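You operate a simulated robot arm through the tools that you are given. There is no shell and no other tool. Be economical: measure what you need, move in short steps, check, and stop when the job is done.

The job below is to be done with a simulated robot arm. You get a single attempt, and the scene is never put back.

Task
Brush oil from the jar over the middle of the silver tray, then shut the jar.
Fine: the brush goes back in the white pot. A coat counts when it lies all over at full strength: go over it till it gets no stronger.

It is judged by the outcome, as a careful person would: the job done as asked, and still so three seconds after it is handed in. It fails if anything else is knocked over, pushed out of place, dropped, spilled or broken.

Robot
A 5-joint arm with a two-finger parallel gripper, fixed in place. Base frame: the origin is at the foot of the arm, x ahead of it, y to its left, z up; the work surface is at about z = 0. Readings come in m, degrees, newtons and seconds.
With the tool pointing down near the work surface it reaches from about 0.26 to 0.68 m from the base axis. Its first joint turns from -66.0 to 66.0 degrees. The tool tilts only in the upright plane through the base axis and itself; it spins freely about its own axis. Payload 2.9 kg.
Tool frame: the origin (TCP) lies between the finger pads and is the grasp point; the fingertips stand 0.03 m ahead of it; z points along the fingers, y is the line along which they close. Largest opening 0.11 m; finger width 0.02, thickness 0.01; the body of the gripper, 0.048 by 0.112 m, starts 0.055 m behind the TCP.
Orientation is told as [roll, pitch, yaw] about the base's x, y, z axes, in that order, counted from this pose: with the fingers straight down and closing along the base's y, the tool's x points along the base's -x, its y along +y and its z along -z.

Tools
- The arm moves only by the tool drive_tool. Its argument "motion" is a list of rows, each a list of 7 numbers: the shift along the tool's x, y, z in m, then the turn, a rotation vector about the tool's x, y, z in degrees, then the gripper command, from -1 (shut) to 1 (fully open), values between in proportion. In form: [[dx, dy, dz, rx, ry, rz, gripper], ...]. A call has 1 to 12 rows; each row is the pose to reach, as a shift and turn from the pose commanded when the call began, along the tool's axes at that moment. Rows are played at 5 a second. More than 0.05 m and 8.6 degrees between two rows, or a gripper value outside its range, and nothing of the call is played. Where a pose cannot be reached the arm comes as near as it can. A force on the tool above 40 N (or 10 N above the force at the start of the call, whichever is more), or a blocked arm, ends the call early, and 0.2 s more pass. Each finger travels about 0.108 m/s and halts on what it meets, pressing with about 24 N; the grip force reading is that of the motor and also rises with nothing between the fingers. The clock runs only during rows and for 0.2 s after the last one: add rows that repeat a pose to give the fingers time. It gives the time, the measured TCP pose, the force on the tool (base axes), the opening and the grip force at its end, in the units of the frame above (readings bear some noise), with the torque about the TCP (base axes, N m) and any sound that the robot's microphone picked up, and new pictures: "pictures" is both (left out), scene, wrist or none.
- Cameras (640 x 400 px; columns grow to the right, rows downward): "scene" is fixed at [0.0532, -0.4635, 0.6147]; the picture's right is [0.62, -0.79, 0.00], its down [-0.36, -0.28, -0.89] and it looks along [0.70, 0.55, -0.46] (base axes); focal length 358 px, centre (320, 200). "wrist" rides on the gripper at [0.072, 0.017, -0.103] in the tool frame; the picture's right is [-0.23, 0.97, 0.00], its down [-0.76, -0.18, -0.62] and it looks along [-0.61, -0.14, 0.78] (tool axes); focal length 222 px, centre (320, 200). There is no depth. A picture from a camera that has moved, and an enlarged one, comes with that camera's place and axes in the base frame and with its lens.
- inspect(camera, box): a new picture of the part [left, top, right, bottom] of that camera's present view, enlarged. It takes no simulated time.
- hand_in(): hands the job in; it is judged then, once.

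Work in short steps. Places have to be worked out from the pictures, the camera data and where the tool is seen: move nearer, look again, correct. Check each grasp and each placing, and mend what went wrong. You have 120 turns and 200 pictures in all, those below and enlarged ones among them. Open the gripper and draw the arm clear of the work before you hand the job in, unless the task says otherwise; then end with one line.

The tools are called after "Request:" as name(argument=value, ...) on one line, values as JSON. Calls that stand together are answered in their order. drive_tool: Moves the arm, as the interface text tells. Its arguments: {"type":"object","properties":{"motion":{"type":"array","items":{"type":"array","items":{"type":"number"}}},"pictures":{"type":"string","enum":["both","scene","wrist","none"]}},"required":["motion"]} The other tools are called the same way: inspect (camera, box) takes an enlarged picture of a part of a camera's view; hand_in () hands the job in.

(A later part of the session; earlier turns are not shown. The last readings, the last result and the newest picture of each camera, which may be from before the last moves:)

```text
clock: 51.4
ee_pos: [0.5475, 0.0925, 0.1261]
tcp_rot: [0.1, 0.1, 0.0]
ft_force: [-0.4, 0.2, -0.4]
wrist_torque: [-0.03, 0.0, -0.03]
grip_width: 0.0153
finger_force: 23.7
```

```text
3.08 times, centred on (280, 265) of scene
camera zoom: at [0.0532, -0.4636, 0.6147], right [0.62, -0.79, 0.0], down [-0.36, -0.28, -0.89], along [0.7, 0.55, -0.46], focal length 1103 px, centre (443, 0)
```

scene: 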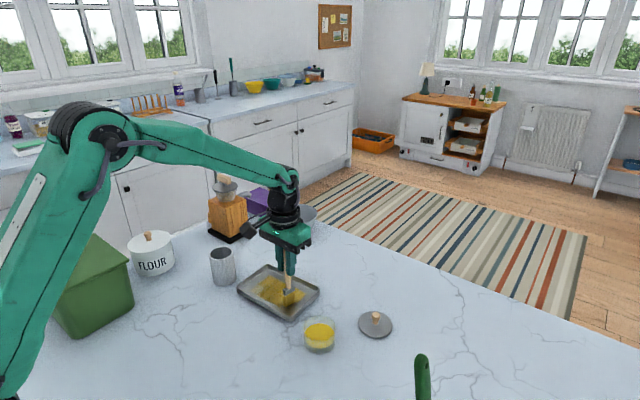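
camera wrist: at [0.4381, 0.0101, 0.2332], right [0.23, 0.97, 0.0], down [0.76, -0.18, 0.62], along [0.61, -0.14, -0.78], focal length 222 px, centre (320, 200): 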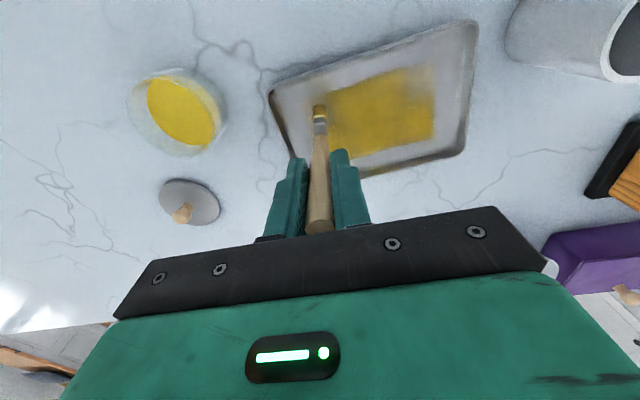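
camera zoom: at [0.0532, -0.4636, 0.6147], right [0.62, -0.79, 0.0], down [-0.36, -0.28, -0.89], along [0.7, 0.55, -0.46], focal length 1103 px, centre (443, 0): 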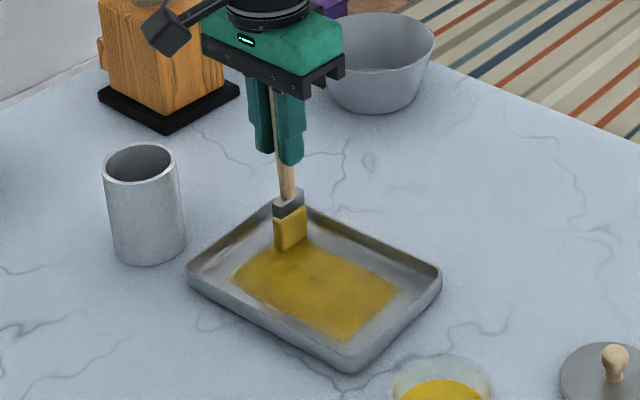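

Nearly uniform. For full strength I'll reload once more and go over it again; lifting and moving above the jar, checking alignment first.

Request:
drive_tool(motion=[[0, 0, -0.04, 0, 0, 0, -1], [0, 0, -0.085, 0, 0, 0, -1], [0.016, -0.044, -0.087, 0, 0, 0, -1], [0.032, -0.088, -0.087, 0, 0, 0, -1], [0.048, -0.132, -0.087, 0, 0, 0, -1], [0.064, -0.176, -0.087, 0, 0, 0, -1], [0.078, -0.223, -0.087, 0, 0, 0, -1], [0.078, -0.223, -0.087, 0, 0, 0, -1]])

Request:
inspect(camera="scene", box=[220, 230, 360, 360])

Request:
inspect(camera="wrist", box=[250, 20, 570, 220])

```text
clock: 53.2
ee_pos: [0.4691, -0.1284, 0.2142]
tcp_rot: [0.0, 0.0, 0.2]
ft_force: [0.3, 0.2, 1.3]
wrist_torque: [0.07, -0.02, 0.03]
grip_width: 0.0156
finger_force: 23.8
camera wrist: at [0.395, -0.1127, 0.3166], right [0.23, 0.97, 0.0], down [0.76, -0.18, 0.62], along [0.61, -0.14, -0.78], focal length 222 px, centre (320, 200)
```

scene: 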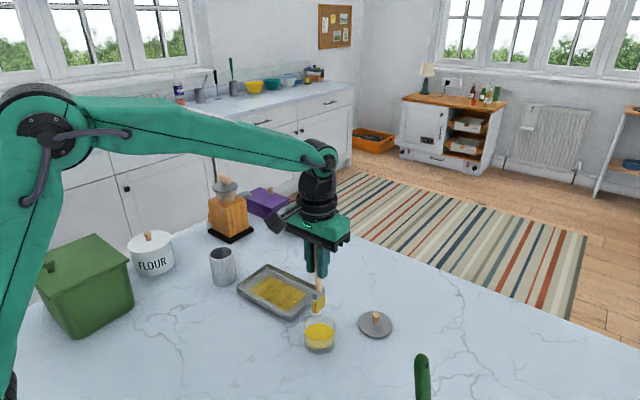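
wrist: 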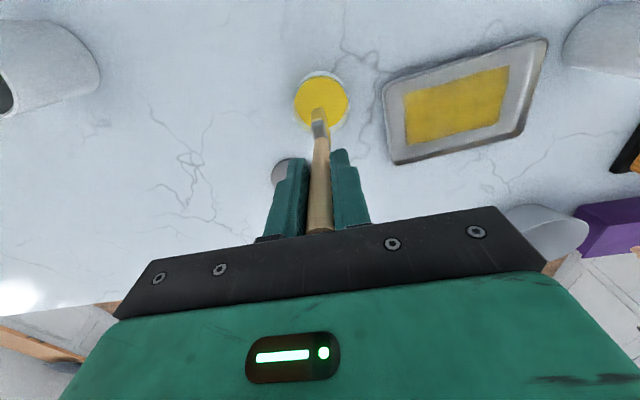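

```text
3.08 times, centred on (290, 295) of scene
camera zoom: at [0.0531, -0.4636, 0.6147], right [0.62, -0.79, 0.0], down [-0.36, -0.28, -0.89], along [0.7, 0.55, -0.46], focal length 1103 px, centre (412, -92)
```

zoom: 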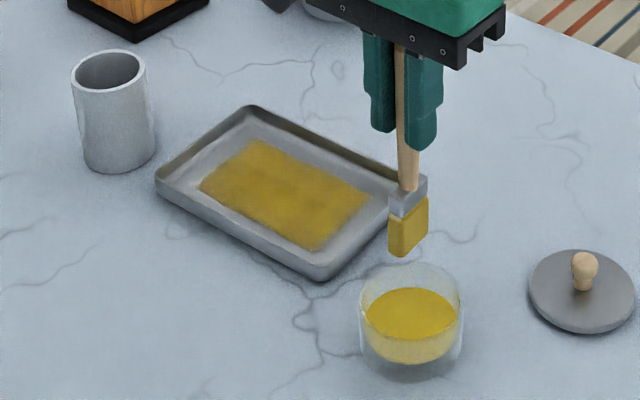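

```text
2.00 times, centred on (410, 120) of wrist
camera zoom: at [0.395, -0.1127, 0.3166], right [0.23, 0.97, 0.0], down [0.76, -0.18, 0.62], along [0.61, -0.14, -0.78], focal length 444 px, centre (140, 360)
```

zoom: 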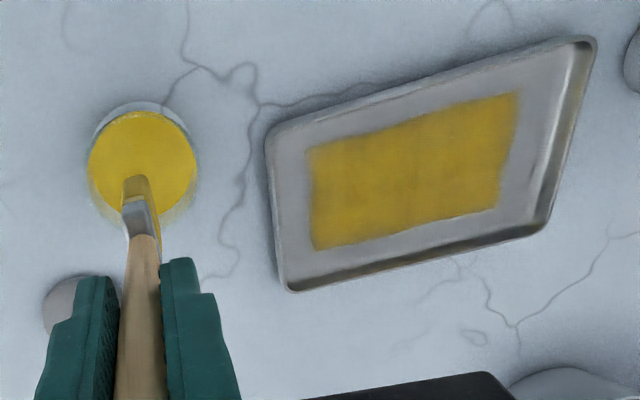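

Patch is full and almost even; the brush has only turned a little in the grip and is still over the jar. Dipping again and returning for a final pass.

Request:
drive_tool(motion=[[0, 0, 0.03, 0, 0, 0, -1], [0, 0, 0.055, 0, 0, 0, -1], [0, 0, 0.07, 0, 0, 0, -1], [0, 0, 0.071, 0, 0, 0, -1], [0, 0, 0.071, 0, 0, 0, -1], [0, 0, 0.04, 0, 0, 0, -1], [0, 0, 0.02, 0, 0, 0, -1], [0, 0, 0.02, 0, 0, 0, -1], [0, 0, 0.02, 0, 0, 0, -1], [0, 0, 0.02, 0, 0, 0, -1], [0, 0, 0.0, 0, 0, 0, -1]], pictures="none")

Request:
inspect(camera="scene", box=[220, 230, 360, 360])

```text
clock: 55.6
ee_pos: [0.4697, -0.1284, 0.2132]
tcp_rot: [0.0, 0.1, 0.0]
ft_force: [-0.3, 0.4, 0.2]
wrist_torque: [0.01, 0.04, 0.0]
grip_width: 0.0154
finger_force: 24.2
```

```text
3.08 times, centred on (290, 295) of scene
camera zoom: at [0.0532, -0.4636, 0.6147], right [0.62, -0.79, 0.0], down [-0.36, -0.28, -0.89], along [0.7, 0.55, -0.46], focal length 1103 px, centre (412, -92)
```

zoom: 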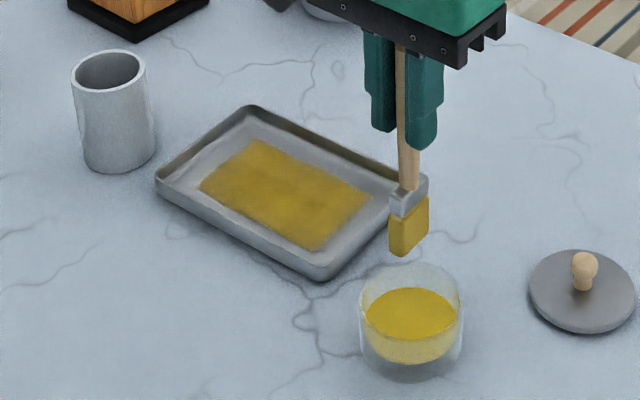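

Now back to the patch: land at its left end and sweep across x, then strokes along y.

Request:
drive_tool(motion=[[-0.012, 0.035, 0, 0, 0, 0, -1], [-0.026, 0.075, 0, 0, 0, 0, -1], [-0.038, 0.119, 0, 0, 0, 0, -1], [-0.038, 0.119, 0.04, 0, 0, 0, -1], [-0.038, 0.119, 0.075, 0, 0, 0, -1], [-0.038, 0.119, 0.0865, 0, 0, 0, -1], [-0.038, 0.119, 0.0865, 0, 0, 0, -1]], pictures="none")

```text
clock: 57.2
ee_pos: [0.5084, -0.0094, 0.1267]
tcp_rot: [0.0, 0.1, 0.0]
ft_force: [0.4, 0.6, -0.3]
wrist_torque: [0.01, -0.04, -0.04]
grip_width: 0.0155
finger_force: 23.8
```

No contact yet; I'll press 2 mm more and sweep the left end across x.

Request:
drive_tool(motion=[[0, 0, 0.002, 0, 0, 0, -1], [-0.013, 0, 0.002, 0, 0, 0, -1], [-0.026, 0, 0.002, 0, 0, 0, -1], [-0.04, 0.0, 0.002, 0, 0, 0, -1], [-0.026, 0.006, 0.002, 0, 0, 0, -1], [-0.013, 0.006, 0.002, 0, 0, 0, -1], [0.0, 0.006, 0.002, 0, 0, 0, -1]], pictures="none")

Request:
inspect(camera="scene", box=[220, 230, 340, 330])

```text
clock: 58.8
ee_pos: [0.5084, -0.0041, 0.1256]
tcp_rot: [0.0, -0.2, 0.1]
ft_force: [4.2, 0.2, 10.4]
wrist_torque: [-0.01, -0.52, -0.02]
grip_width: 0.0154
finger_force: 24.0
```

```text
4.00 times, centred on (280, 280) of scene
camera zoom: at [0.0531, -0.4635, 0.6147], right [0.62, -0.79, 0.0], down [-0.36, -0.28, -0.89], along [0.7, 0.55, -0.46], focal length 1434 px, centre (480, -120)
```

zoom: 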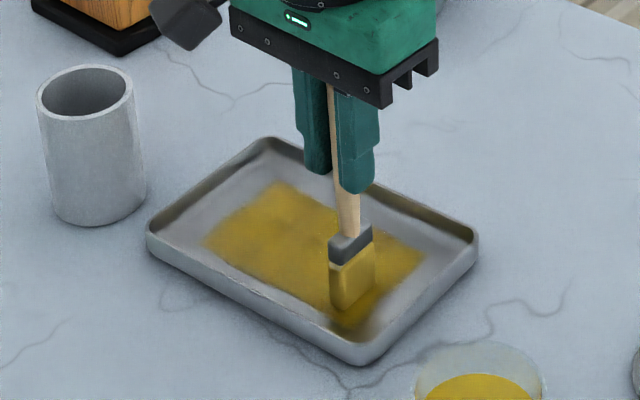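

Light 10 N contact. Now strokes along y: near strip out, middle strip back.

Request:
drive_tool(motion=[[0, 0.018, 0, 0, 0, 0, -1], [0, 0.036, 0, 0, 0, 0, -1], [0, 0.054, 0, 0, 0, 0, -1], [0, 0.072, 0, 0, 0, 0, -1], [0, 0.09, 0, 0, 0, 0, -1], [0, 0.1, 0, 0, 0, 0, -1], [-0.02, 0.1, 0.0003, 0, 0, 0, -1], [-0.04, 0.1, 0.0005, 0, 0, 0, -1], [-0.02, 0.09, 0.0005, 0, 0, 0, -1], [-0.02, 0.072, 0.0005, 0, 0, 0, -1], [-0.02, 0.054, 0.0005, 0, 0, 0, -1], [-0.02, 0.036, 0.0005, 0, 0, 0, -1]], pictures="none")

Request:
drive_tool(motion=[[0, -0.018, 0, 0, 0, 0, -1], [0, -0.036, 0, 0, 0, 0, -1], [-0.02, -0.036, 0.0003, 0, 0, 0, -1], [-0.02, -0.018, 0.0005, 0, 0, 0, -1], [-0.02, 0.0, 0.0005, 0, 0, 0, -1], [-0.02, 0.018, 0.0005, 0, 0, 0, -1], [-0.02, 0.036, 0.0005, 0, 0, 0, -1], [-0.02, 0.054, 0.0005, 0, 0, 0, -1], [-0.02, 0.064, 0.0005, 0, 0, 0, -1]], pictures="none")

Request:
inspect(camera="scene", box=[220, 230, 340, 330])

Request:
inspect(camera="wrist", box=[140, 0, 400, 180])

```text
clock: 61.4
ee_pos: [0.5287, 0.0326, 0.1226]
tcp_rot: [-0.1, 0.0, 0.1]
ft_force: [-0.2, 4.2, 10.4]
wrist_torque: [0.44, -0.22, 0.06]
grip_width: 0.0156
finger_force: 24.1
```

```text
clock: 63.4
ee_pos: [0.5478, 0.0969, 0.1233]
tcp_rot: [0.0, 0.1, 0.1]
ft_force: [0.2, -3.0, 5.1]
wrist_torque: [-0.24, -0.06, -0.06]
grip_width: 0.0155
finger_force: 24.0
```

```text
4.00 times, centred on (280, 280) of scene
camera zoom: at [0.0531, -0.4636, 0.6147], right [0.62, -0.79, 0.0], down [-0.36, -0.28, -0.89], along [0.7, 0.55, -0.46], focal length 1434 px, centre (480, -120)
```

zoom: 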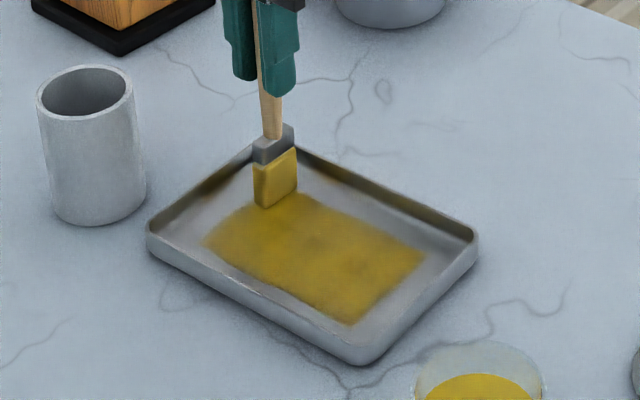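

```text
2.22 times, centred on (270, 90) of wrist
camera zoom: at [0.4739, 0.1127, 0.2267], right [0.23, 0.97, 0.0], down [0.76, -0.18, 0.62], along [0.61, -0.14, -0.78], focal length 494 px, centre (431, 444)
```

zoom: 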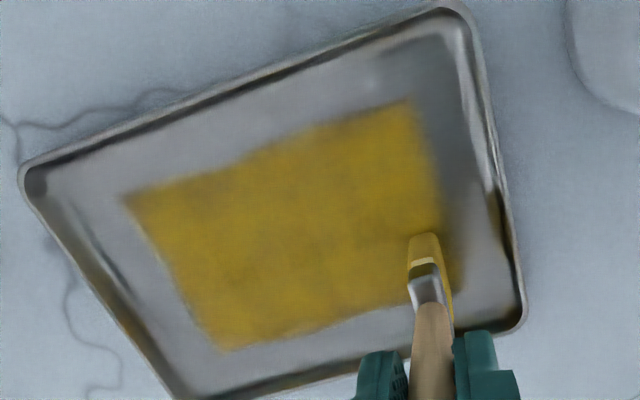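

I'll lift and move to the previous vantage (over the jar) to compare the coat's strength.

Request:
drive_tool(motion=[[0, 0, -0.04, 0, 0, 0, -1], [0, 0, -0.085, 0, 0, 0, -1], [0.016, -0.044, -0.09, 0, 0, 0, -1], [0.032, -0.088, -0.09, 0, 0, 0, -1], [0.048, -0.132, -0.09, 0, 0, 0, -1], [0.064, -0.176, -0.09, 0, 0, 0, -1], [0.079, -0.224, -0.09, 0, 0, 0, -1], [0.079, -0.224, -0.09, 0, 0, 0, -1]], pictures="none")

Request:
inspect(camera="scene", box=[220, 230, 360, 360])

Request:
inspect(camera="wrist", box=[370, 20, 570, 180])

```text
refused: row 7 steps farther than a row can; nothing moved
```

```text
3.08 times, centred on (290, 295) of scene
camera zoom: at [0.0531, -0.4636, 0.6147], right [0.62, -0.79, 0.0], down [-0.36, -0.28, -0.89], along [0.7, 0.55, -0.46], focal length 1103 px, centre (412, -92)
```

zoom: 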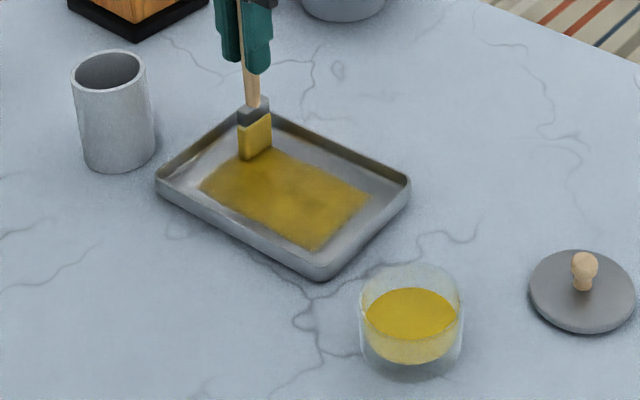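

```text
2.50 times, centred on (470, 100) of wrist
camera zoom: at [0.4739, 0.1127, 0.2267], right [0.23, 0.97, 0.0], down [0.76, -0.18, 0.62], along [0.61, -0.14, -0.78], focal length 555 px, centre (-55, 450)
```

zoom: 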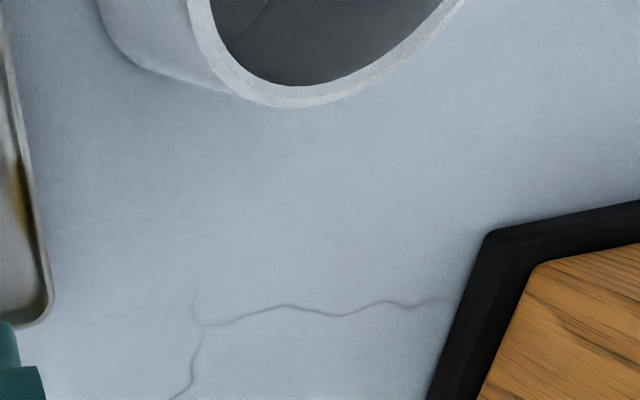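

Request:
drive_tool(motion=[[0, 0, -0.04, 0, 0, 0, -1], [0, 0, -0.085, 0, 0, 0, -1], [0.014, -0.04, -0.09, 0, 0, 0, -1], [0.028, -0.08, -0.09, 0, 0, 0, -1], [0.042, -0.12, -0.09, 0, 0, 0, -1], [0.056, -0.16, -0.09, 0, 0, 0, -1], [0.07, -0.2, -0.09, 0, 0, 0, -1], [0.079, -0.226, -0.09, 0, 0, 0, -1], [0.079, -0.226, -0.09, 0, 0, 0, -1]], pictures="none")

Request:
inspect(camera="scene", box=[220, 230, 360, 360])

Request:
inspect(camera="wrist", box=[370, 20, 570, 180])

```text
clock: 65.4
ee_pos: [0.4687, -0.13, 0.2145]
tcp_rot: [0.0, 0.1, 0.0]
ft_force: [-0.1, -0.1, -0.1]
wrist_torque: [0.01, 0.03, -0.01]
grip_width: 0.0156
finger_force: 24.0
```

```text
3.08 times, centred on (290, 295) of scene
camera zoom: at [0.0531, -0.4636, 0.6147], right [0.62, -0.79, 0.0], down [-0.36, -0.28, -0.89], along [0.7, 0.55, -0.46], focal length 1103 px, centre (412, -92)
```

zoom: 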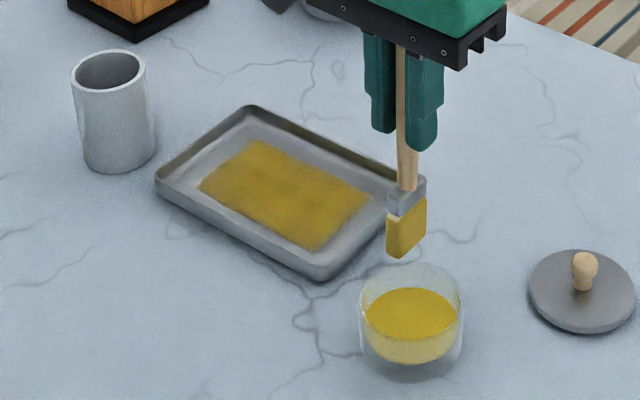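

```text
2.50 times, centred on (470, 100) of wrist
camera zoom: at [0.3947, -0.1135, 0.3167], right [0.23, 0.97, 0.0], down [0.76, -0.18, 0.62], along [0.61, -0.14, -0.78], focal length 555 px, centre (-55, 450)
```

zoom: 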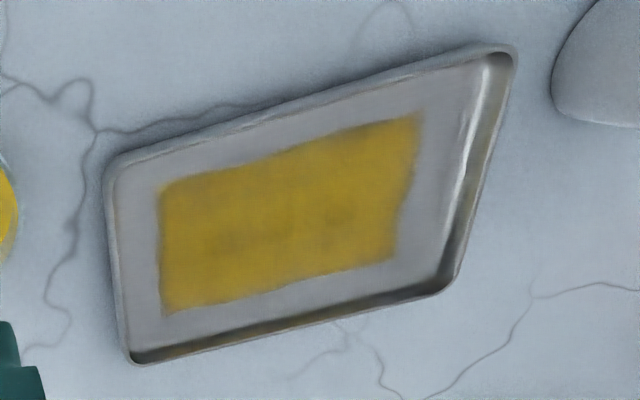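

Request:
inspect(camera="wrist", box=[400, 50, 520, 150])

Request:
inspect(camera="scene", box=[240, 260, 320, 320])

```text
4.00 times, centred on (460, 100) of wrist
camera zoom: at [0.3947, -0.1135, 0.3167], right [0.23, 0.97, 0.0], down [0.76, -0.18, 0.62], along [0.61, -0.14, -0.78], focal length 888 px, centre (-240, 600)
```

zoom: 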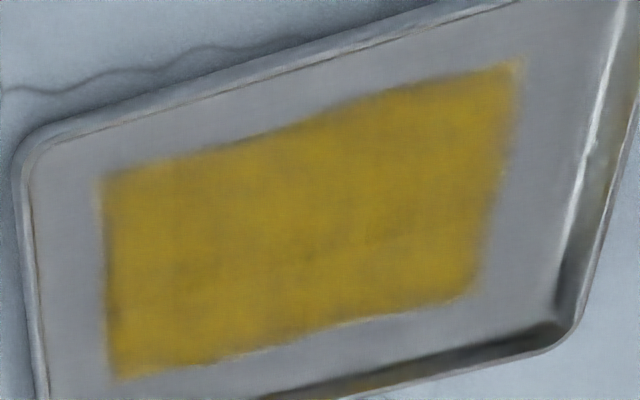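

```text
6.67 times, centred on (280, 290) of scene
camera zoom: at [0.0531, -0.4636, 0.6147], right [0.62, -0.79, 0.0], down [-0.36, -0.28, -0.89], along [0.7, 0.55, -0.46], focal length 2389 px, centre (587, -400)
```

zoom: 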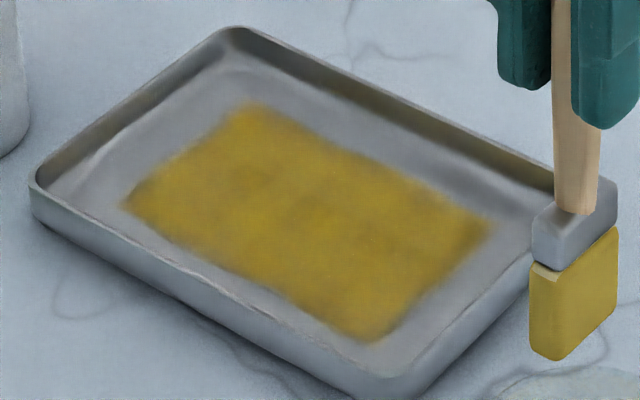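

The coat looks uniform; since "full strength" matters, I'll do one more loaded pass including the corners to see that nothing gets stronger.

Request:
drive_tool(motion=[[0, 0, 0.03, 0, 0, 0, -1], [0, 0, 0.055, 0, 0, 0, -1], [0, 0, 0.071, 0, 0, 0, -1], [0, 0, 0.072, 0, 0, 0, -1], [0, 0, 0.072, 0, 0, 0, -1], [0, 0, 0.04, 0, 0, 0, -1], [0, 0, 0.02, 0, 0, 0, -1], [0, 0, 0.02, 0, 0, 0, -1], [0, 0, 0.02, 0, 0, 0, -1], [0, 0, 0.02, 0, 0, 0, -1], [0, 0, 0.0, 0, 0, 0, -1]], pictures="none")

Request:
drive_tool(motion=[[-0.012, 0.035, 0, 0, 0, 0, -1], [-0.026, 0.075, 0, 0, 0, 0, -1], [-0.034, 0.117, 0, 0, 0, 0, -1], [-0.034, 0.117, 0.04, 0, 0, 0, -1], [-0.034, 0.117, 0.075, 0, 0, 0, -1], [-0.034, 0.117, 0.0895, 0, 0, 0, -1], [-0.034, 0.117, 0.0895, 0, 0, 0, -1]], pictures="none")

Request:
inspect(camera="scene", box=[220, 230, 360, 360])

```text
clock: 67.8
ee_pos: [0.4681, -0.1303, 0.2125]
tcp_rot: [-0.1, 0.1, 0.0]
ft_force: [0.3, -0.1, -0.6]
wrist_torque: [-0.02, 0.02, -0.01]
grip_width: 0.0154
finger_force: 23.6
```

```text
clock: 69.4
ee_pos: [0.5032, -0.0128, 0.1225]
tcp_rot: [0.0, -0.1, 0.0]
ft_force: [-1.4, 0.5, 6.8]
wrist_torque: [0.04, 0.04, 0.05]
grip_width: 0.0154
finger_force: 24.1
```

```text
3.08 times, centred on (290, 295) of scene
camera zoom: at [0.0531, -0.4635, 0.6147], right [0.62, -0.79, 0.0], down [-0.36, -0.28, -0.89], along [0.7, 0.55, -0.46], focal length 1103 px, centre (412, -92)
```

zoom: 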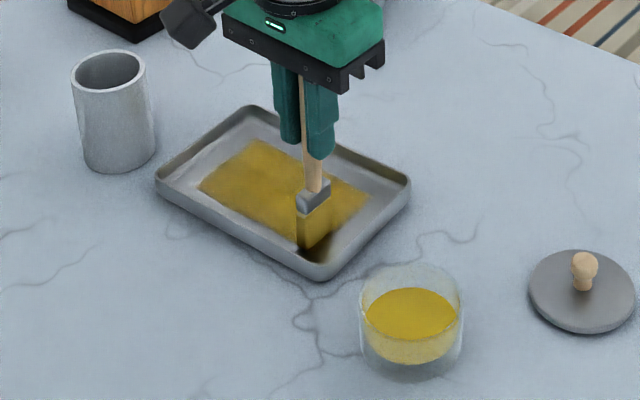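

In contact at 7 N at the near-left corner. Rastering the whole patch: left edge across, then strokes along y.

Request:
drive_tool(motion=[[-0.016, 0, 0.0003, 0, 0, 0, -1], [-0.032, 0, 0.0003, 0, 0, 0, -1], [-0.048, 0.0, 0.0003, 0, 0, 0, -1], [-0.048, 0.018, 0.0003, 0, 0, 0, -1], [-0.048, 0.036, 0.0003, 0, 0, 0, -1], [-0.048, 0.054, 0.0003, 0, 0, 0, -1], [-0.048, 0.072, 0.0003, 0, 0, 0, -1], [-0.048, 0.09, 0.0003, 0, 0, 0, -1], [-0.048, 0.11, 0.0003, 0, 0, 0, -1], [-0.032, 0.11, 0.0003, 0, 0, 0, -1], [-0.016, 0.11, 0.0003, 0, 0, 0, -1], [0.0, 0.11, 0.0003, 0, 0, 0, -1]], pictures="none")

Request:
drive_tool(motion=[[0, -0.018, 0.0004, 0, 0, 0, -1], [0, -0.036, 0.0004, 0, 0, 0, -1], [0, -0.054, 0.0004, 0, 0, 0, -1], [0, -0.072, 0.0004, 0, 0, 0, -1], [0, -0.09, 0.0004, 0, 0, 0, -1], [-0.012, -0.105, 0.0004, 0, 0, 0, -1], [-0.024, -0.09, 0.0004, 0, 0, 0, -1], [-0.024, -0.072, 0.0004, 0, 0, 0, -1], [-0.024, -0.054, 0.0004, 0, 0, 0, -1], [-0.024, -0.036, 0.0004, 0, 0, 0, -1], [-0.024, -0.018, 0.0004, 0, 0, 0, -1], [-0.024, -0.005, 0.0004, 0, 0, 0, -1]], pictures="none")

Request:
drive_tool(motion=[[0, 0, -0.04, 0, 0, 0, -1], [0, 0, -0.085, 0, 0, 0, -1], [0.014, -0.04, -0.092, 0, 0, 0, -1], [0.028, -0.08, -0.092, 0, 0, 0, -1], [0.042, -0.12, -0.092, 0, 0, 0, -1], [0.056, -0.16, -0.092, 0, 0, 0, -1], [0.058, -0.2, -0.092, 0, 0, 0, -1], [0.058, -0.221, -0.092, 0, 0, 0, -1], [0.058, -0.221, -0.092, 0, 0, 0, -1]])

Request:
inspect(camera="scene", box=[240, 260, 320, 320])

Request:
inspect(camera="wrist", box=[400, 50, 520, 150])

```text
clock: 72.0
ee_pos: [0.5023, 0.0972, 0.1237]
tcp_rot: [0.0, 0.0, 0.0]
ft_force: [1.5, 0.7, 4.3]
wrist_torque: [-0.03, -0.31, 0.01]
grip_width: 0.0155
finger_force: 23.9
```

```text
clock: 74.6
ee_pos: [0.5279, 0.0924, 0.1224]
tcp_rot: [0.0, 0.0, -0.1]
ft_force: [0.1, -2.7, 6.8]
wrist_torque: [-0.32, -0.15, -0.06]
grip_width: 0.0157
finger_force: 23.6
```

```text
clock: 76.6
ee_pos: [0.4699, -0.1297, 0.2149]
tcp_rot: [0.0, 0.0, 0.2]
ft_force: [0.3, -0.1, -0.8]
wrist_torque: [0.01, 0.04, -0.02]
grip_width: 0.0154
finger_force: 23.6
camera wrist: at [0.3954, -0.113, 0.3174], right [0.23, 0.97, 0.0], down [0.76, -0.18, 0.62], along [0.61, -0.14, -0.78], focal length 222 px, centre (320, 200)
```

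scene: 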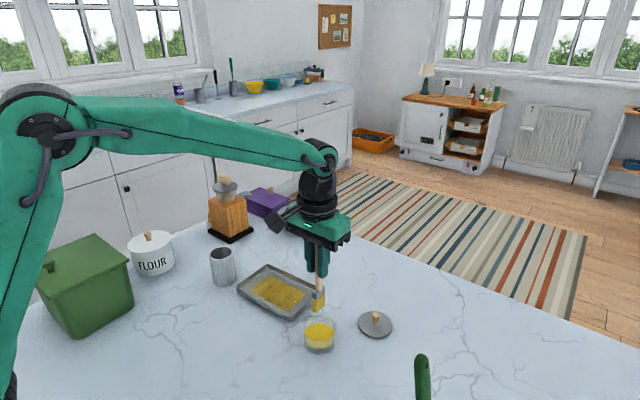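
wrist: 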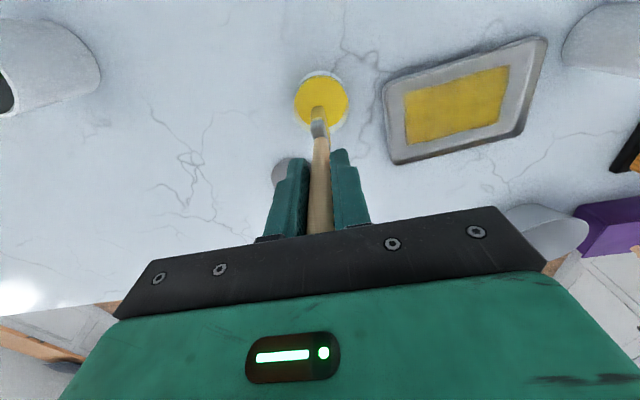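

```text
6.67 times, centred on (280, 290) of scene
camera zoom: at [0.0532, -0.4636, 0.6147], right [0.62, -0.79, 0.0], down [-0.36, -0.28, -0.89], along [0.7, 0.55, -0.46], focal length 2389 px, centre (587, -400)
```

zoom: 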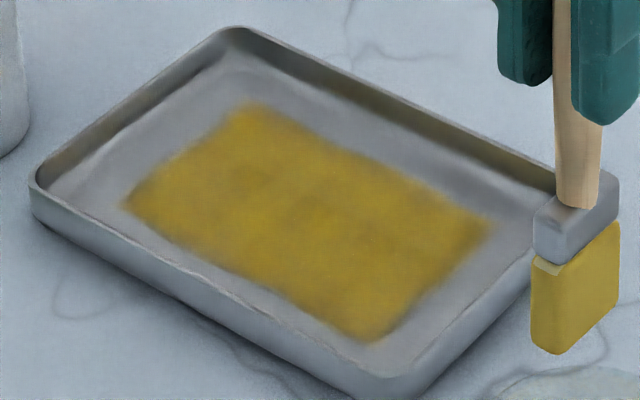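

```text
4.00 times, centred on (460, 100) of wrist
camera zoom: at [0.3954, -0.113, 0.3174], right [0.23, 0.97, 0.0], down [0.76, -0.18, 0.62], along [0.61, -0.14, -0.78], focal length 888 px, centre (-240, 600)
```

zoom: 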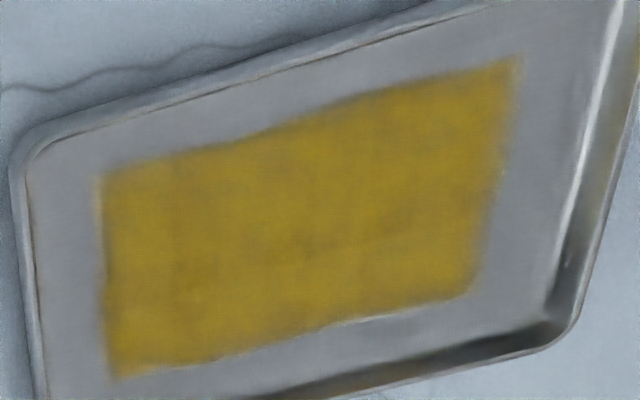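

No change from the last pass: the coat is at full strength. Now I'll carry the brush to its pot at (0.475,0.190), high.

Request:
drive_tool(motion=[[0, 0, -0.045, 0, 0, 0, -1], [-0.001, 0.045, -0.05, 0, 0, 0, -1], [-0.002, 0.09, -0.05, 0, 0, 0, -1], [-0.003, 0.135, -0.05, 0, 0, 0, -1], [-0.004, 0.18, -0.05, 0, 0, 0, -1], [-0.006, 0.225, -0.05, 0, 0, 0, -1], [-0.006, 0.27, -0.05, 0, 0, 0, -1], [-0.006, 0.319, -0.05, 0, 0, 0, -1], [-0.006, 0.319, -0.05, 0, 0, 0, -1]])

Request:
inspect(camera="scene", box=[160, 160, 280, 300])

Request:
inspect(camera="wrist", box=[250, 50, 390, 230])

```text
clock: 78.6
ee_pos: [0.4757, 0.1906, 0.2648]
tcp_rot: [0.0, -0.1, 0.0]
ft_force: [0.3, 0.2, -0.5]
wrist_torque: [0.02, 0.0, -0.02]
grip_width: 0.0154
finger_force: 23.6
camera wrist: at [0.4012, 0.2068, 0.3681], right [0.23, 0.97, 0.0], down [0.76, -0.18, 0.62], along [0.61, -0.14, -0.78], focal length 222 px, centre (320, 200)
```

scene: 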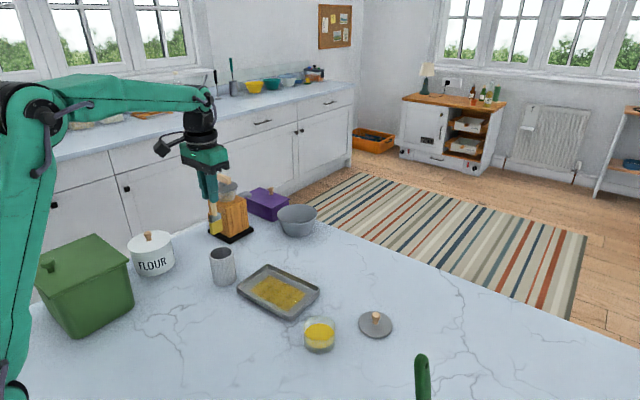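
wrist: 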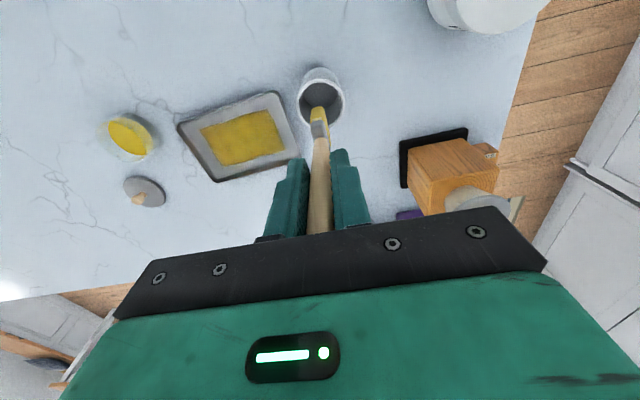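

```text
2.86 times, centred on (220, 230) of scene
camera zoom: at [0.0532, -0.4635, 0.6147], right [0.62, -0.79, 0.0], down [-0.36, -0.28, -0.89], along [0.7, 0.55, -0.46], focal length 1024 px, centre (606, 114)
```

zoom: 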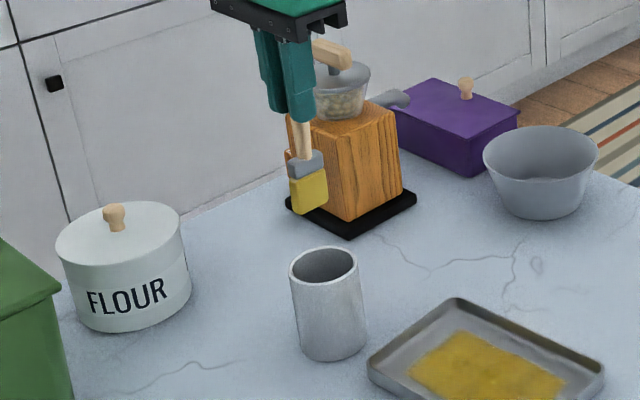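

```text
2.22 times, centred on (320, 140) of wrist
camera zoom: at [0.4012, 0.2068, 0.3681], right [0.23, 0.97, 0.0], down [0.76, -0.18, 0.62], along [0.61, -0.14, -0.78], focal length 494 px, centre (320, 333)
```

zoom: 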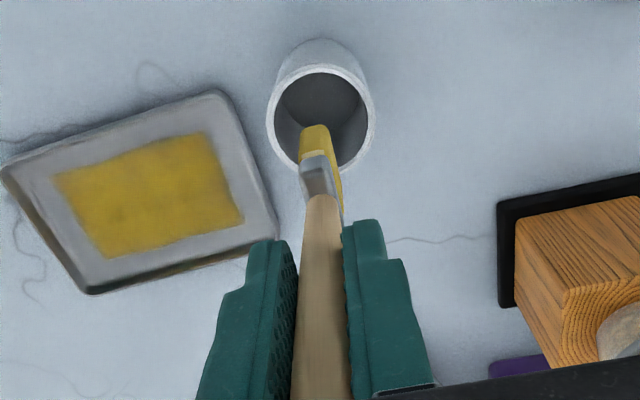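

The bristles need about 5 mm toward -y to centre on the pot. I'll shift and lower into it, checking halfway.

Request:
drive_tool(motion=[[0, -0.005, 0.02, 0, 0, 0, -1], [0, -0.005, 0.05, 0, 0, 0, -1], [0, -0.005, 0.075, 0, 0, 0, -1], [0, -0.005, 0.075, 0, 0, 0, -1]], pictures="none")

Request:
inspect(camera="scene", box=[170, 190, 270, 300])

Request:
inspect(camera="wrist", box=[250, 50, 390, 230])

```text
clock: 79.6
ee_pos: [0.4761, 0.1862, 0.1891]
tcp_rot: [0.0, -0.1, 0.0]
ft_force: [0.9, -0.3, 0.0]
wrist_torque: [-0.01, 0.04, 0.02]
grip_width: 0.0153
finger_force: 24.4
```

```text
3.64 times, centred on (220, 245) of scene
camera zoom: at [0.0532, -0.4635, 0.6147], right [0.62, -0.79, 0.0], down [-0.36, -0.28, -0.89], along [0.7, 0.55, -0.46], focal length 1303 px, centre (684, 36)
```

zoom: 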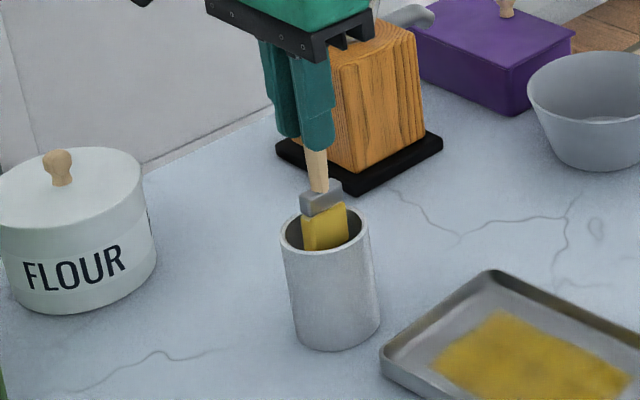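

```text
2.22 times, centred on (320, 140) of wrist
camera zoom: at [0.4012, 0.2015, 0.2936], right [0.23, 0.97, 0.0], down [0.76, -0.18, 0.62], along [0.61, -0.14, -0.78], focal length 494 px, centre (320, 333)
```

zoom: 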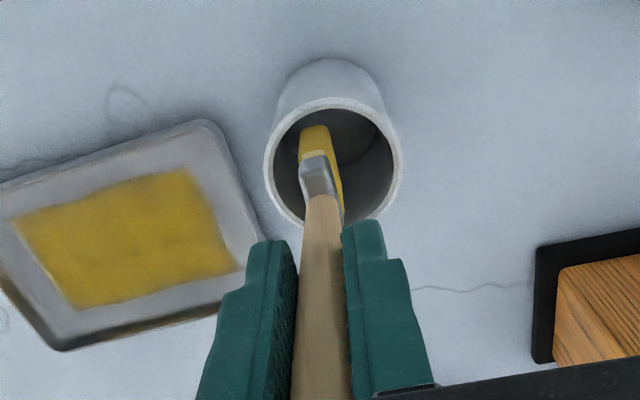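

Entering the pot cleanly. I'll correct +3 mm in y and lower further.

Request:
drive_tool(motion=[[0, 0.003, 0.0, 0, 0, 0, -1], [0, 0.003, 0.025, 0, 0, 0, -1], [0, 0.003, 0.045, 0, 0, 0, -1], [0, 0.003, 0.055, 0, 0, 0, -1], [0, 0.003, 0.058, 0, 0, 0, -1]], pictures="none")

Request:
inspect(camera="scene", box=[170, 190, 270, 300])

Request:
inspect(camera="wrist", box=[250, 50, 390, 230])

```text
clock: 80.8
ee_pos: [0.4742, 0.1881, 0.1325]
tcp_rot: [0.0, 0.0, 0.0]
ft_force: [0.2, 0.2, 0.3]
wrist_torque: [0.01, 0.0, 0.02]
grip_width: 0.0155
finger_force: 24.3
```

```text
3.64 times, centred on (220, 245) of scene
camera zoom: at [0.0532, -0.4635, 0.6147], right [0.62, -0.79, 0.0], down [-0.36, -0.28, -0.89], along [0.7, 0.55, -0.46], focal length 1303 px, centre (684, 36)
```

zoom: 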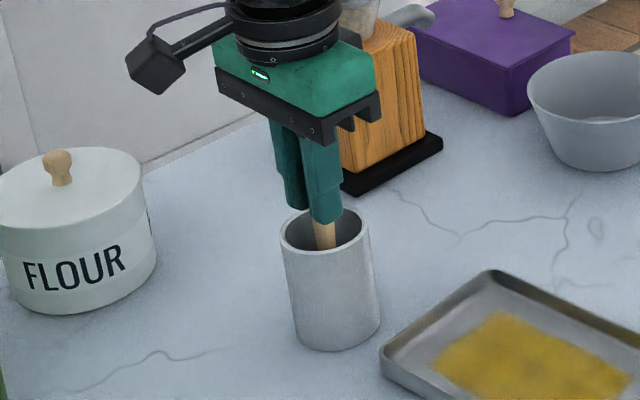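

```text
2.22 times, centred on (320, 140) of wrist
camera zoom: at [0.4007, 0.2042, 0.2346], right [0.23, 0.97, 0.0], down [0.76, -0.18, 0.62], along [0.61, -0.14, -0.78], focal length 494 px, centre (320, 333)
```

zoom: 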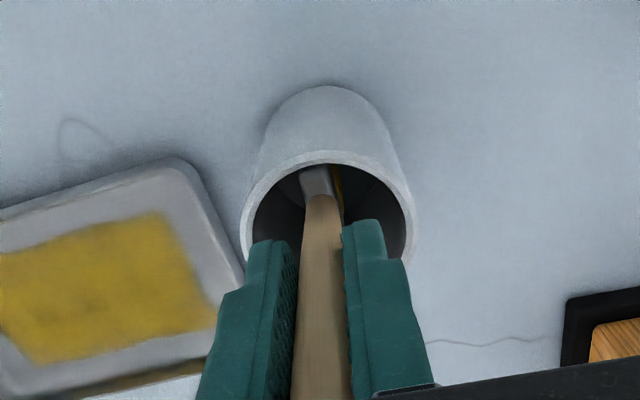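

Lowering the last few millimetres to the pot's floor, with tiny steps.

Request:
drive_tool(motion=[[0, 0, 0.001, 0, 0, 0, -1], [0, 0, 0.002, 0, 0, 0, -1], [0, 0, 0.003, 0, 0, 0, -1], [0, 0, 0.004, 0, 0, 0, -1]], pictures="none")

```text
clock: 81.8
ee_pos: [0.4746, 0.1892, 0.1282]
tcp_rot: [0.1, 0.0, -0.1]
ft_force: [-0.4, 0.3, -0.4]
wrist_torque: [0.01, -0.01, 0.03]
grip_width: 0.0153
finger_force: 23.9
```

Within a millimetre or so of the floor; releasing here, fingers above the rim.

Request:
drive_tool(motion=[[0, 0, 0, 0, 0, 0, -0.6], [0, 0, 0, 0, 0, 0, -0.4], [0, 0, 0, 0, 0, 0, -0.2], [0, 0, 0, 0, 0, 0, -0.2]], pictures="none")

Request:
inspect(camera="wrist", box=[250, 50, 390, 250])

Request:
inspect(camera="scene", box=[170, 190, 270, 300])

```text
clock: 82.8
ee_pos: [0.4756, 0.1869, 0.1285]
tcp_rot: [0.0, 0.0, 0.1]
ft_force: [-0.4, 0.9, 0.7]
wrist_torque: [-0.01, 0.0, 0.01]
grip_width: 0.0439
finger_force: 0.0
```

```text
2.00 times, centred on (320, 150) of wrist
camera zoom: at [0.4009, 0.2041, 0.2312], right [0.23, 0.97, 0.0], down [0.76, -0.18, 0.62], along [0.61, -0.14, -0.78], focal length 444 px, centre (320, 300)
```

zoom: 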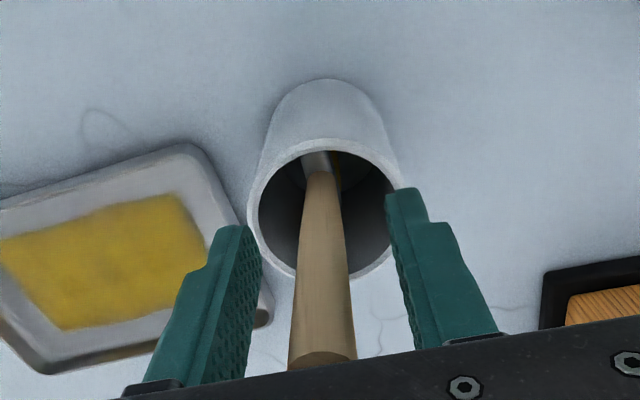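

```text
3.64 times, centred on (220, 245) of scene
camera zoom: at [0.0532, -0.4635, 0.6147], right [0.62, -0.79, 0.0], down [-0.36, -0.28, -0.89], along [0.7, 0.55, -0.46], focal length 1303 px, centre (684, 36)
```

zoom: 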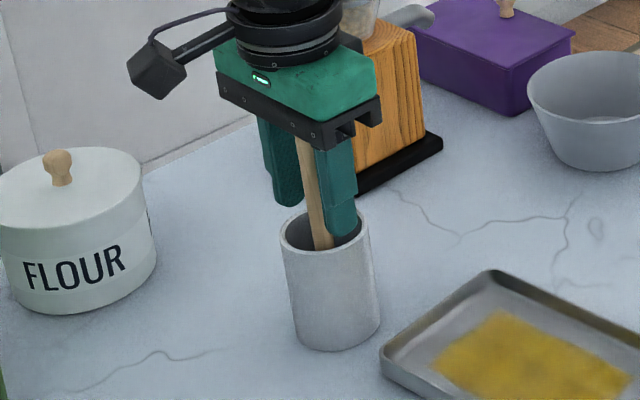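

The brush stands free in the pot. I'll rise straight up to z≈0.25.

Request:
drive_tool(motion=[[0, 0, -0.03, 0, 0, 0, -0.2], [0, 0, -0.06, 0, 0, 0, -0.2], [0, 0, -0.09, 0, 0, 0, -0.1], [0, 0, -0.12, 0, 0, 0, 0.0]])

Request:
inspect(camera="scene", box=[170, 190, 270, 300])

```text
clock: 83.8
ee_pos: [0.4739, 0.1874, 0.2496]
tcp_rot: [0.0, 0.0, 0.1]
ft_force: [-0.5, -0.4, -0.2]
wrist_torque: [0.0, 0.0, 0.03]
grip_width: 0.0548
finger_force: 0.0
camera wrist: at [0.4006, 0.2036, 0.3523], right [0.23, 0.97, 0.0], down [0.76, -0.18, 0.62], along [0.61, -0.14, -0.78], focal length 222 px, centre (320, 200)
```

scene: 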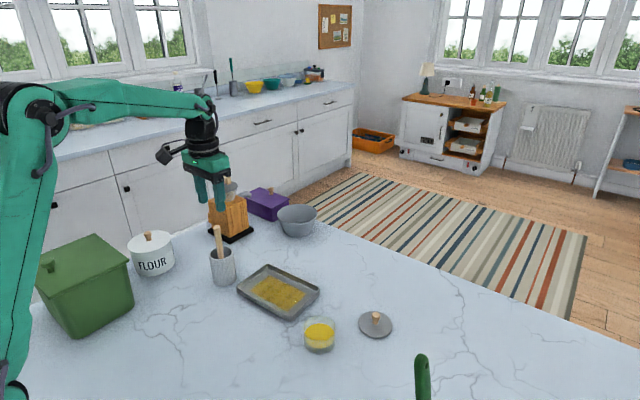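
wrist: 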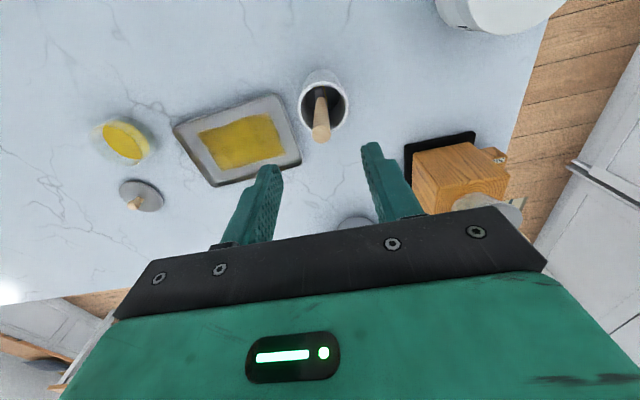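

```text
3.64 times, centred on (220, 245) of scene
camera zoom: at [0.0532, -0.4635, 0.6147], right [0.62, -0.79, 0.0], down [-0.36, -0.28, -0.89], along [0.7, 0.55, -0.46], focal length 1303 px, centre (684, 36)
```

zoom: 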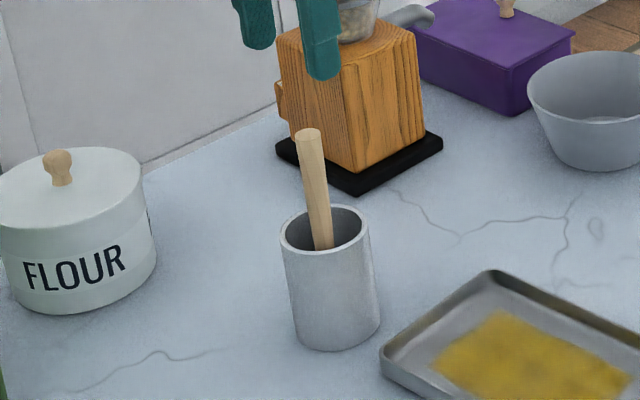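

Brush is back in its pot, upright, pot unmoved. Now to the lid at (0.571,-0.199).

Request:
drive_tool(motion=[[-0.01, -0.043, 0, 0, 0, 0, 0], [-0.02, -0.086, 0, 0, 0, 0, 0], [-0.03, -0.129, 0.0, 0, 0, 0, 0], [-0.042, -0.172, 0.01, 0, 0, 0, 0], [-0.054, -0.215, 0.02, 0, 0, 0, 0], [-0.066, -0.258, 0.03, 0, 0, 0, 0], [-0.078, -0.301, 0.04, 0, 0, 0, 0], [-0.09, -0.344, 0.05, 0, 0, 0, 0], [-0.096, -0.386, 0.06, 0, 0, 0, 0], [-0.096, -0.386, 0.1, 0, 0, 0, 0], [-0.096, -0.386, 0.135, 0, 0, 0, 0], [-0.096, -0.386, 0.135, 0, 0, 0, 0]])

Request:
inspect(camera="wrist", box=[230, 80, 420, 230])

```text
clock: 86.4
ee_pos: [0.5718, -0.1975, 0.1133]
tcp_rot: [0.0, 0.0, 0.2]
ft_force: [-0.5, 0.2, 0.9]
wrist_torque: [0.0, 0.02, 0.01]
grip_width: 0.0551
finger_force: 0.0
camera wrist: at [0.498, -0.1812, 0.2157], right [0.23, 0.97, 0.0], down [0.76, -0.18, 0.62], along [0.61, -0.14, -0.78], focal length 222 px, centre (320, 200)
```

scene: 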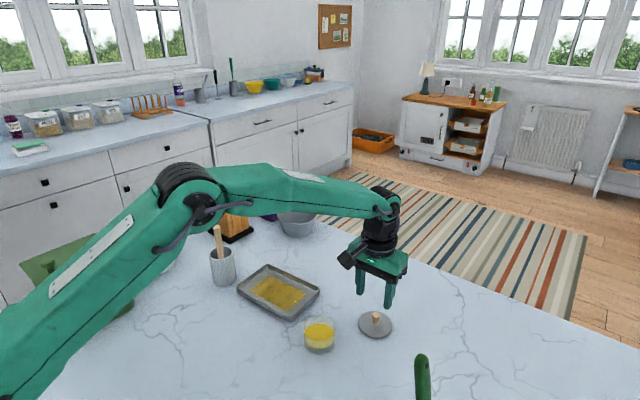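
wrist: 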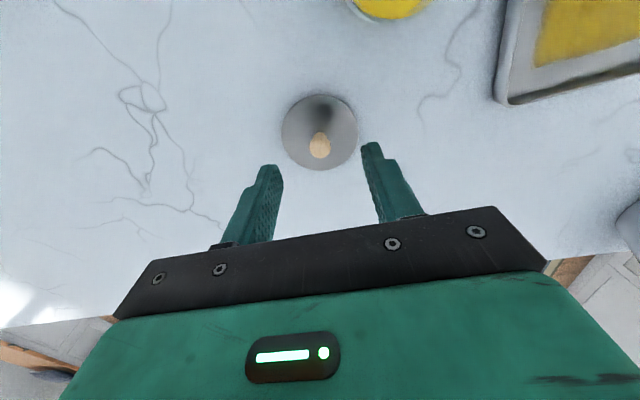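

```text
2.67 times, centred on (325, 155) of wrist
camera zoom: at [0.498, -0.1812, 0.2157], right [0.23, 0.97, 0.0], down [0.76, -0.18, 0.62], along [0.61, -0.14, -0.78], focal length 592 px, centre (307, 320)
```

zoom: 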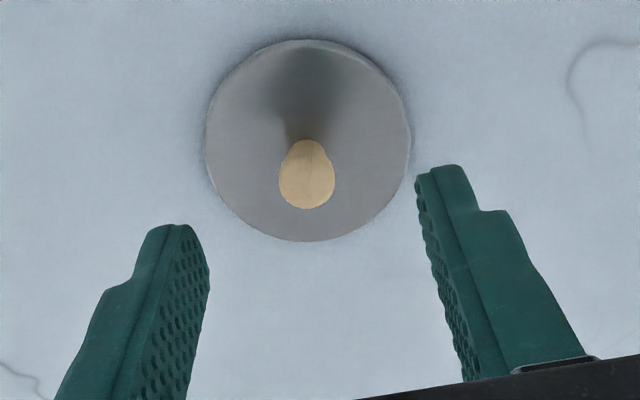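

Lid is as I left it. Descend and grip the knob at the same height as before.

Request:
drive_tool(motion=[[0, -0.001, 0.03, 0, 0, 0, 0], [0, -0.001, 0.05, 0, 0, 0, 0], [0, -0.001, 0.0575, 0, 0, 0, 0], [0, -0.001, 0.0575, 0, 0, 0, -0.6], [0, -0.001, 0.0575, 0, 0, 0, -1], [0, -0.001, 0.0575, 0, 0, 0, -1], [0, -0.001, 0.0575, 0, 0, 0, -1]])

```text
clock: 88.0
ee_pos: [0.5712, -0.1986, 0.0551]
tcp_rot: [-0.1, 0.1, 0.0]
ft_force: [0.8, 0.3, -0.3]
wrist_torque: [0.01, 0.01, 0.02]
grip_width: 0.0124
finger_force: 24.2
camera wrist: at [0.4969, -0.1824, 0.1584], right [0.23, 0.97, 0.0], down [0.76, -0.18, 0.62], along [0.61, -0.14, -0.78], focal length 222 px, centre (320, 200)
```

scene: 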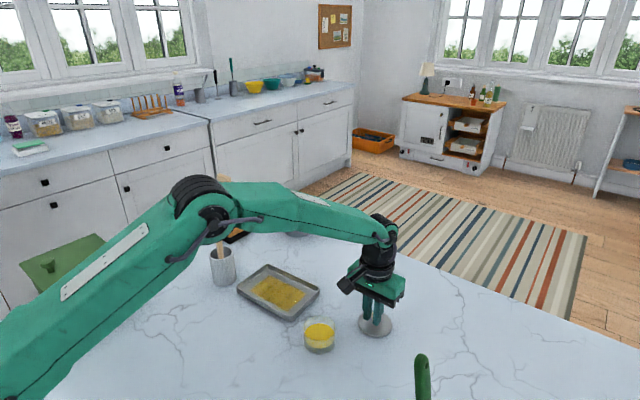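
wrist: 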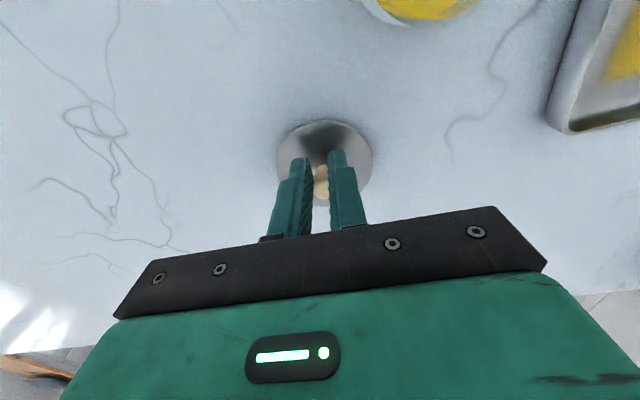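

Opening is 12.4 mm rather than 15.6, so the knob is gripped off-centre (it sits a bit further +x). I'll reopen, move 4 mm in +x, and regrip.

Request:
drive_tool(motion=[[0, 0, 0, 0, 0, 0, -0.6], [0, 0, 0, 0, 0, 0, -0.4], [-0.004, 0, 0, 0, 0, 0, -0.4], [-0.004, 0, 0, 0, 0, 0, -0.8], [-0.004, 0, 0, 0, 0, 0, -1], [-0.004, 0, 0, 0, 0, 0, -1], [-0.004, 0, 0, 0, 0, 0, -1]], pictures="none")

Request:
inspect(camera="wrist", box=[230, 80, 420, 230])

Request:
inspect(camera="scene", box=[330, 270, 430, 350])

```text
clock: 89.6
ee_pos: [0.5761, -0.1987, 0.0558]
tcp_rot: [0.1, 0.0, 0.1]
ft_force: [-0.8, 1.0, 3.0]
wrist_torque: [0.02, 0.01, -0.01]
grip_width: 0.0162
finger_force: 23.7
```

```text
2.67 times, centred on (325, 155) of wrist
camera zoom: at [0.501, -0.1828, 0.159], right [0.23, 0.97, 0.0], down [0.76, -0.18, 0.62], along [0.61, -0.14, -0.78], focal length 592 px, centre (307, 320)
```

zoom: 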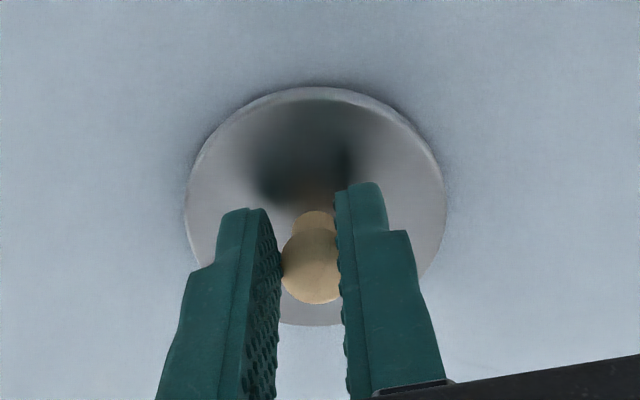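

```text
5.00 times, centred on (380, 310) of scene
camera zoom: at [0.0532, -0.4635, 0.6147], right [0.62, -0.79, 0.0], down [-0.36, -0.28, -0.89], along [0.7, 0.55, -0.46], focal length 1792 px, centre (20, -350)
```

zoom: 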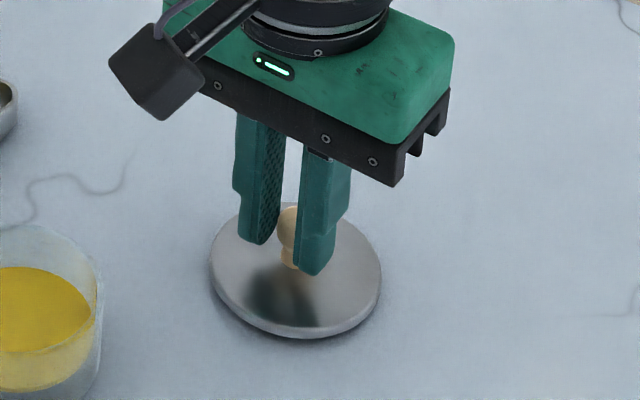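

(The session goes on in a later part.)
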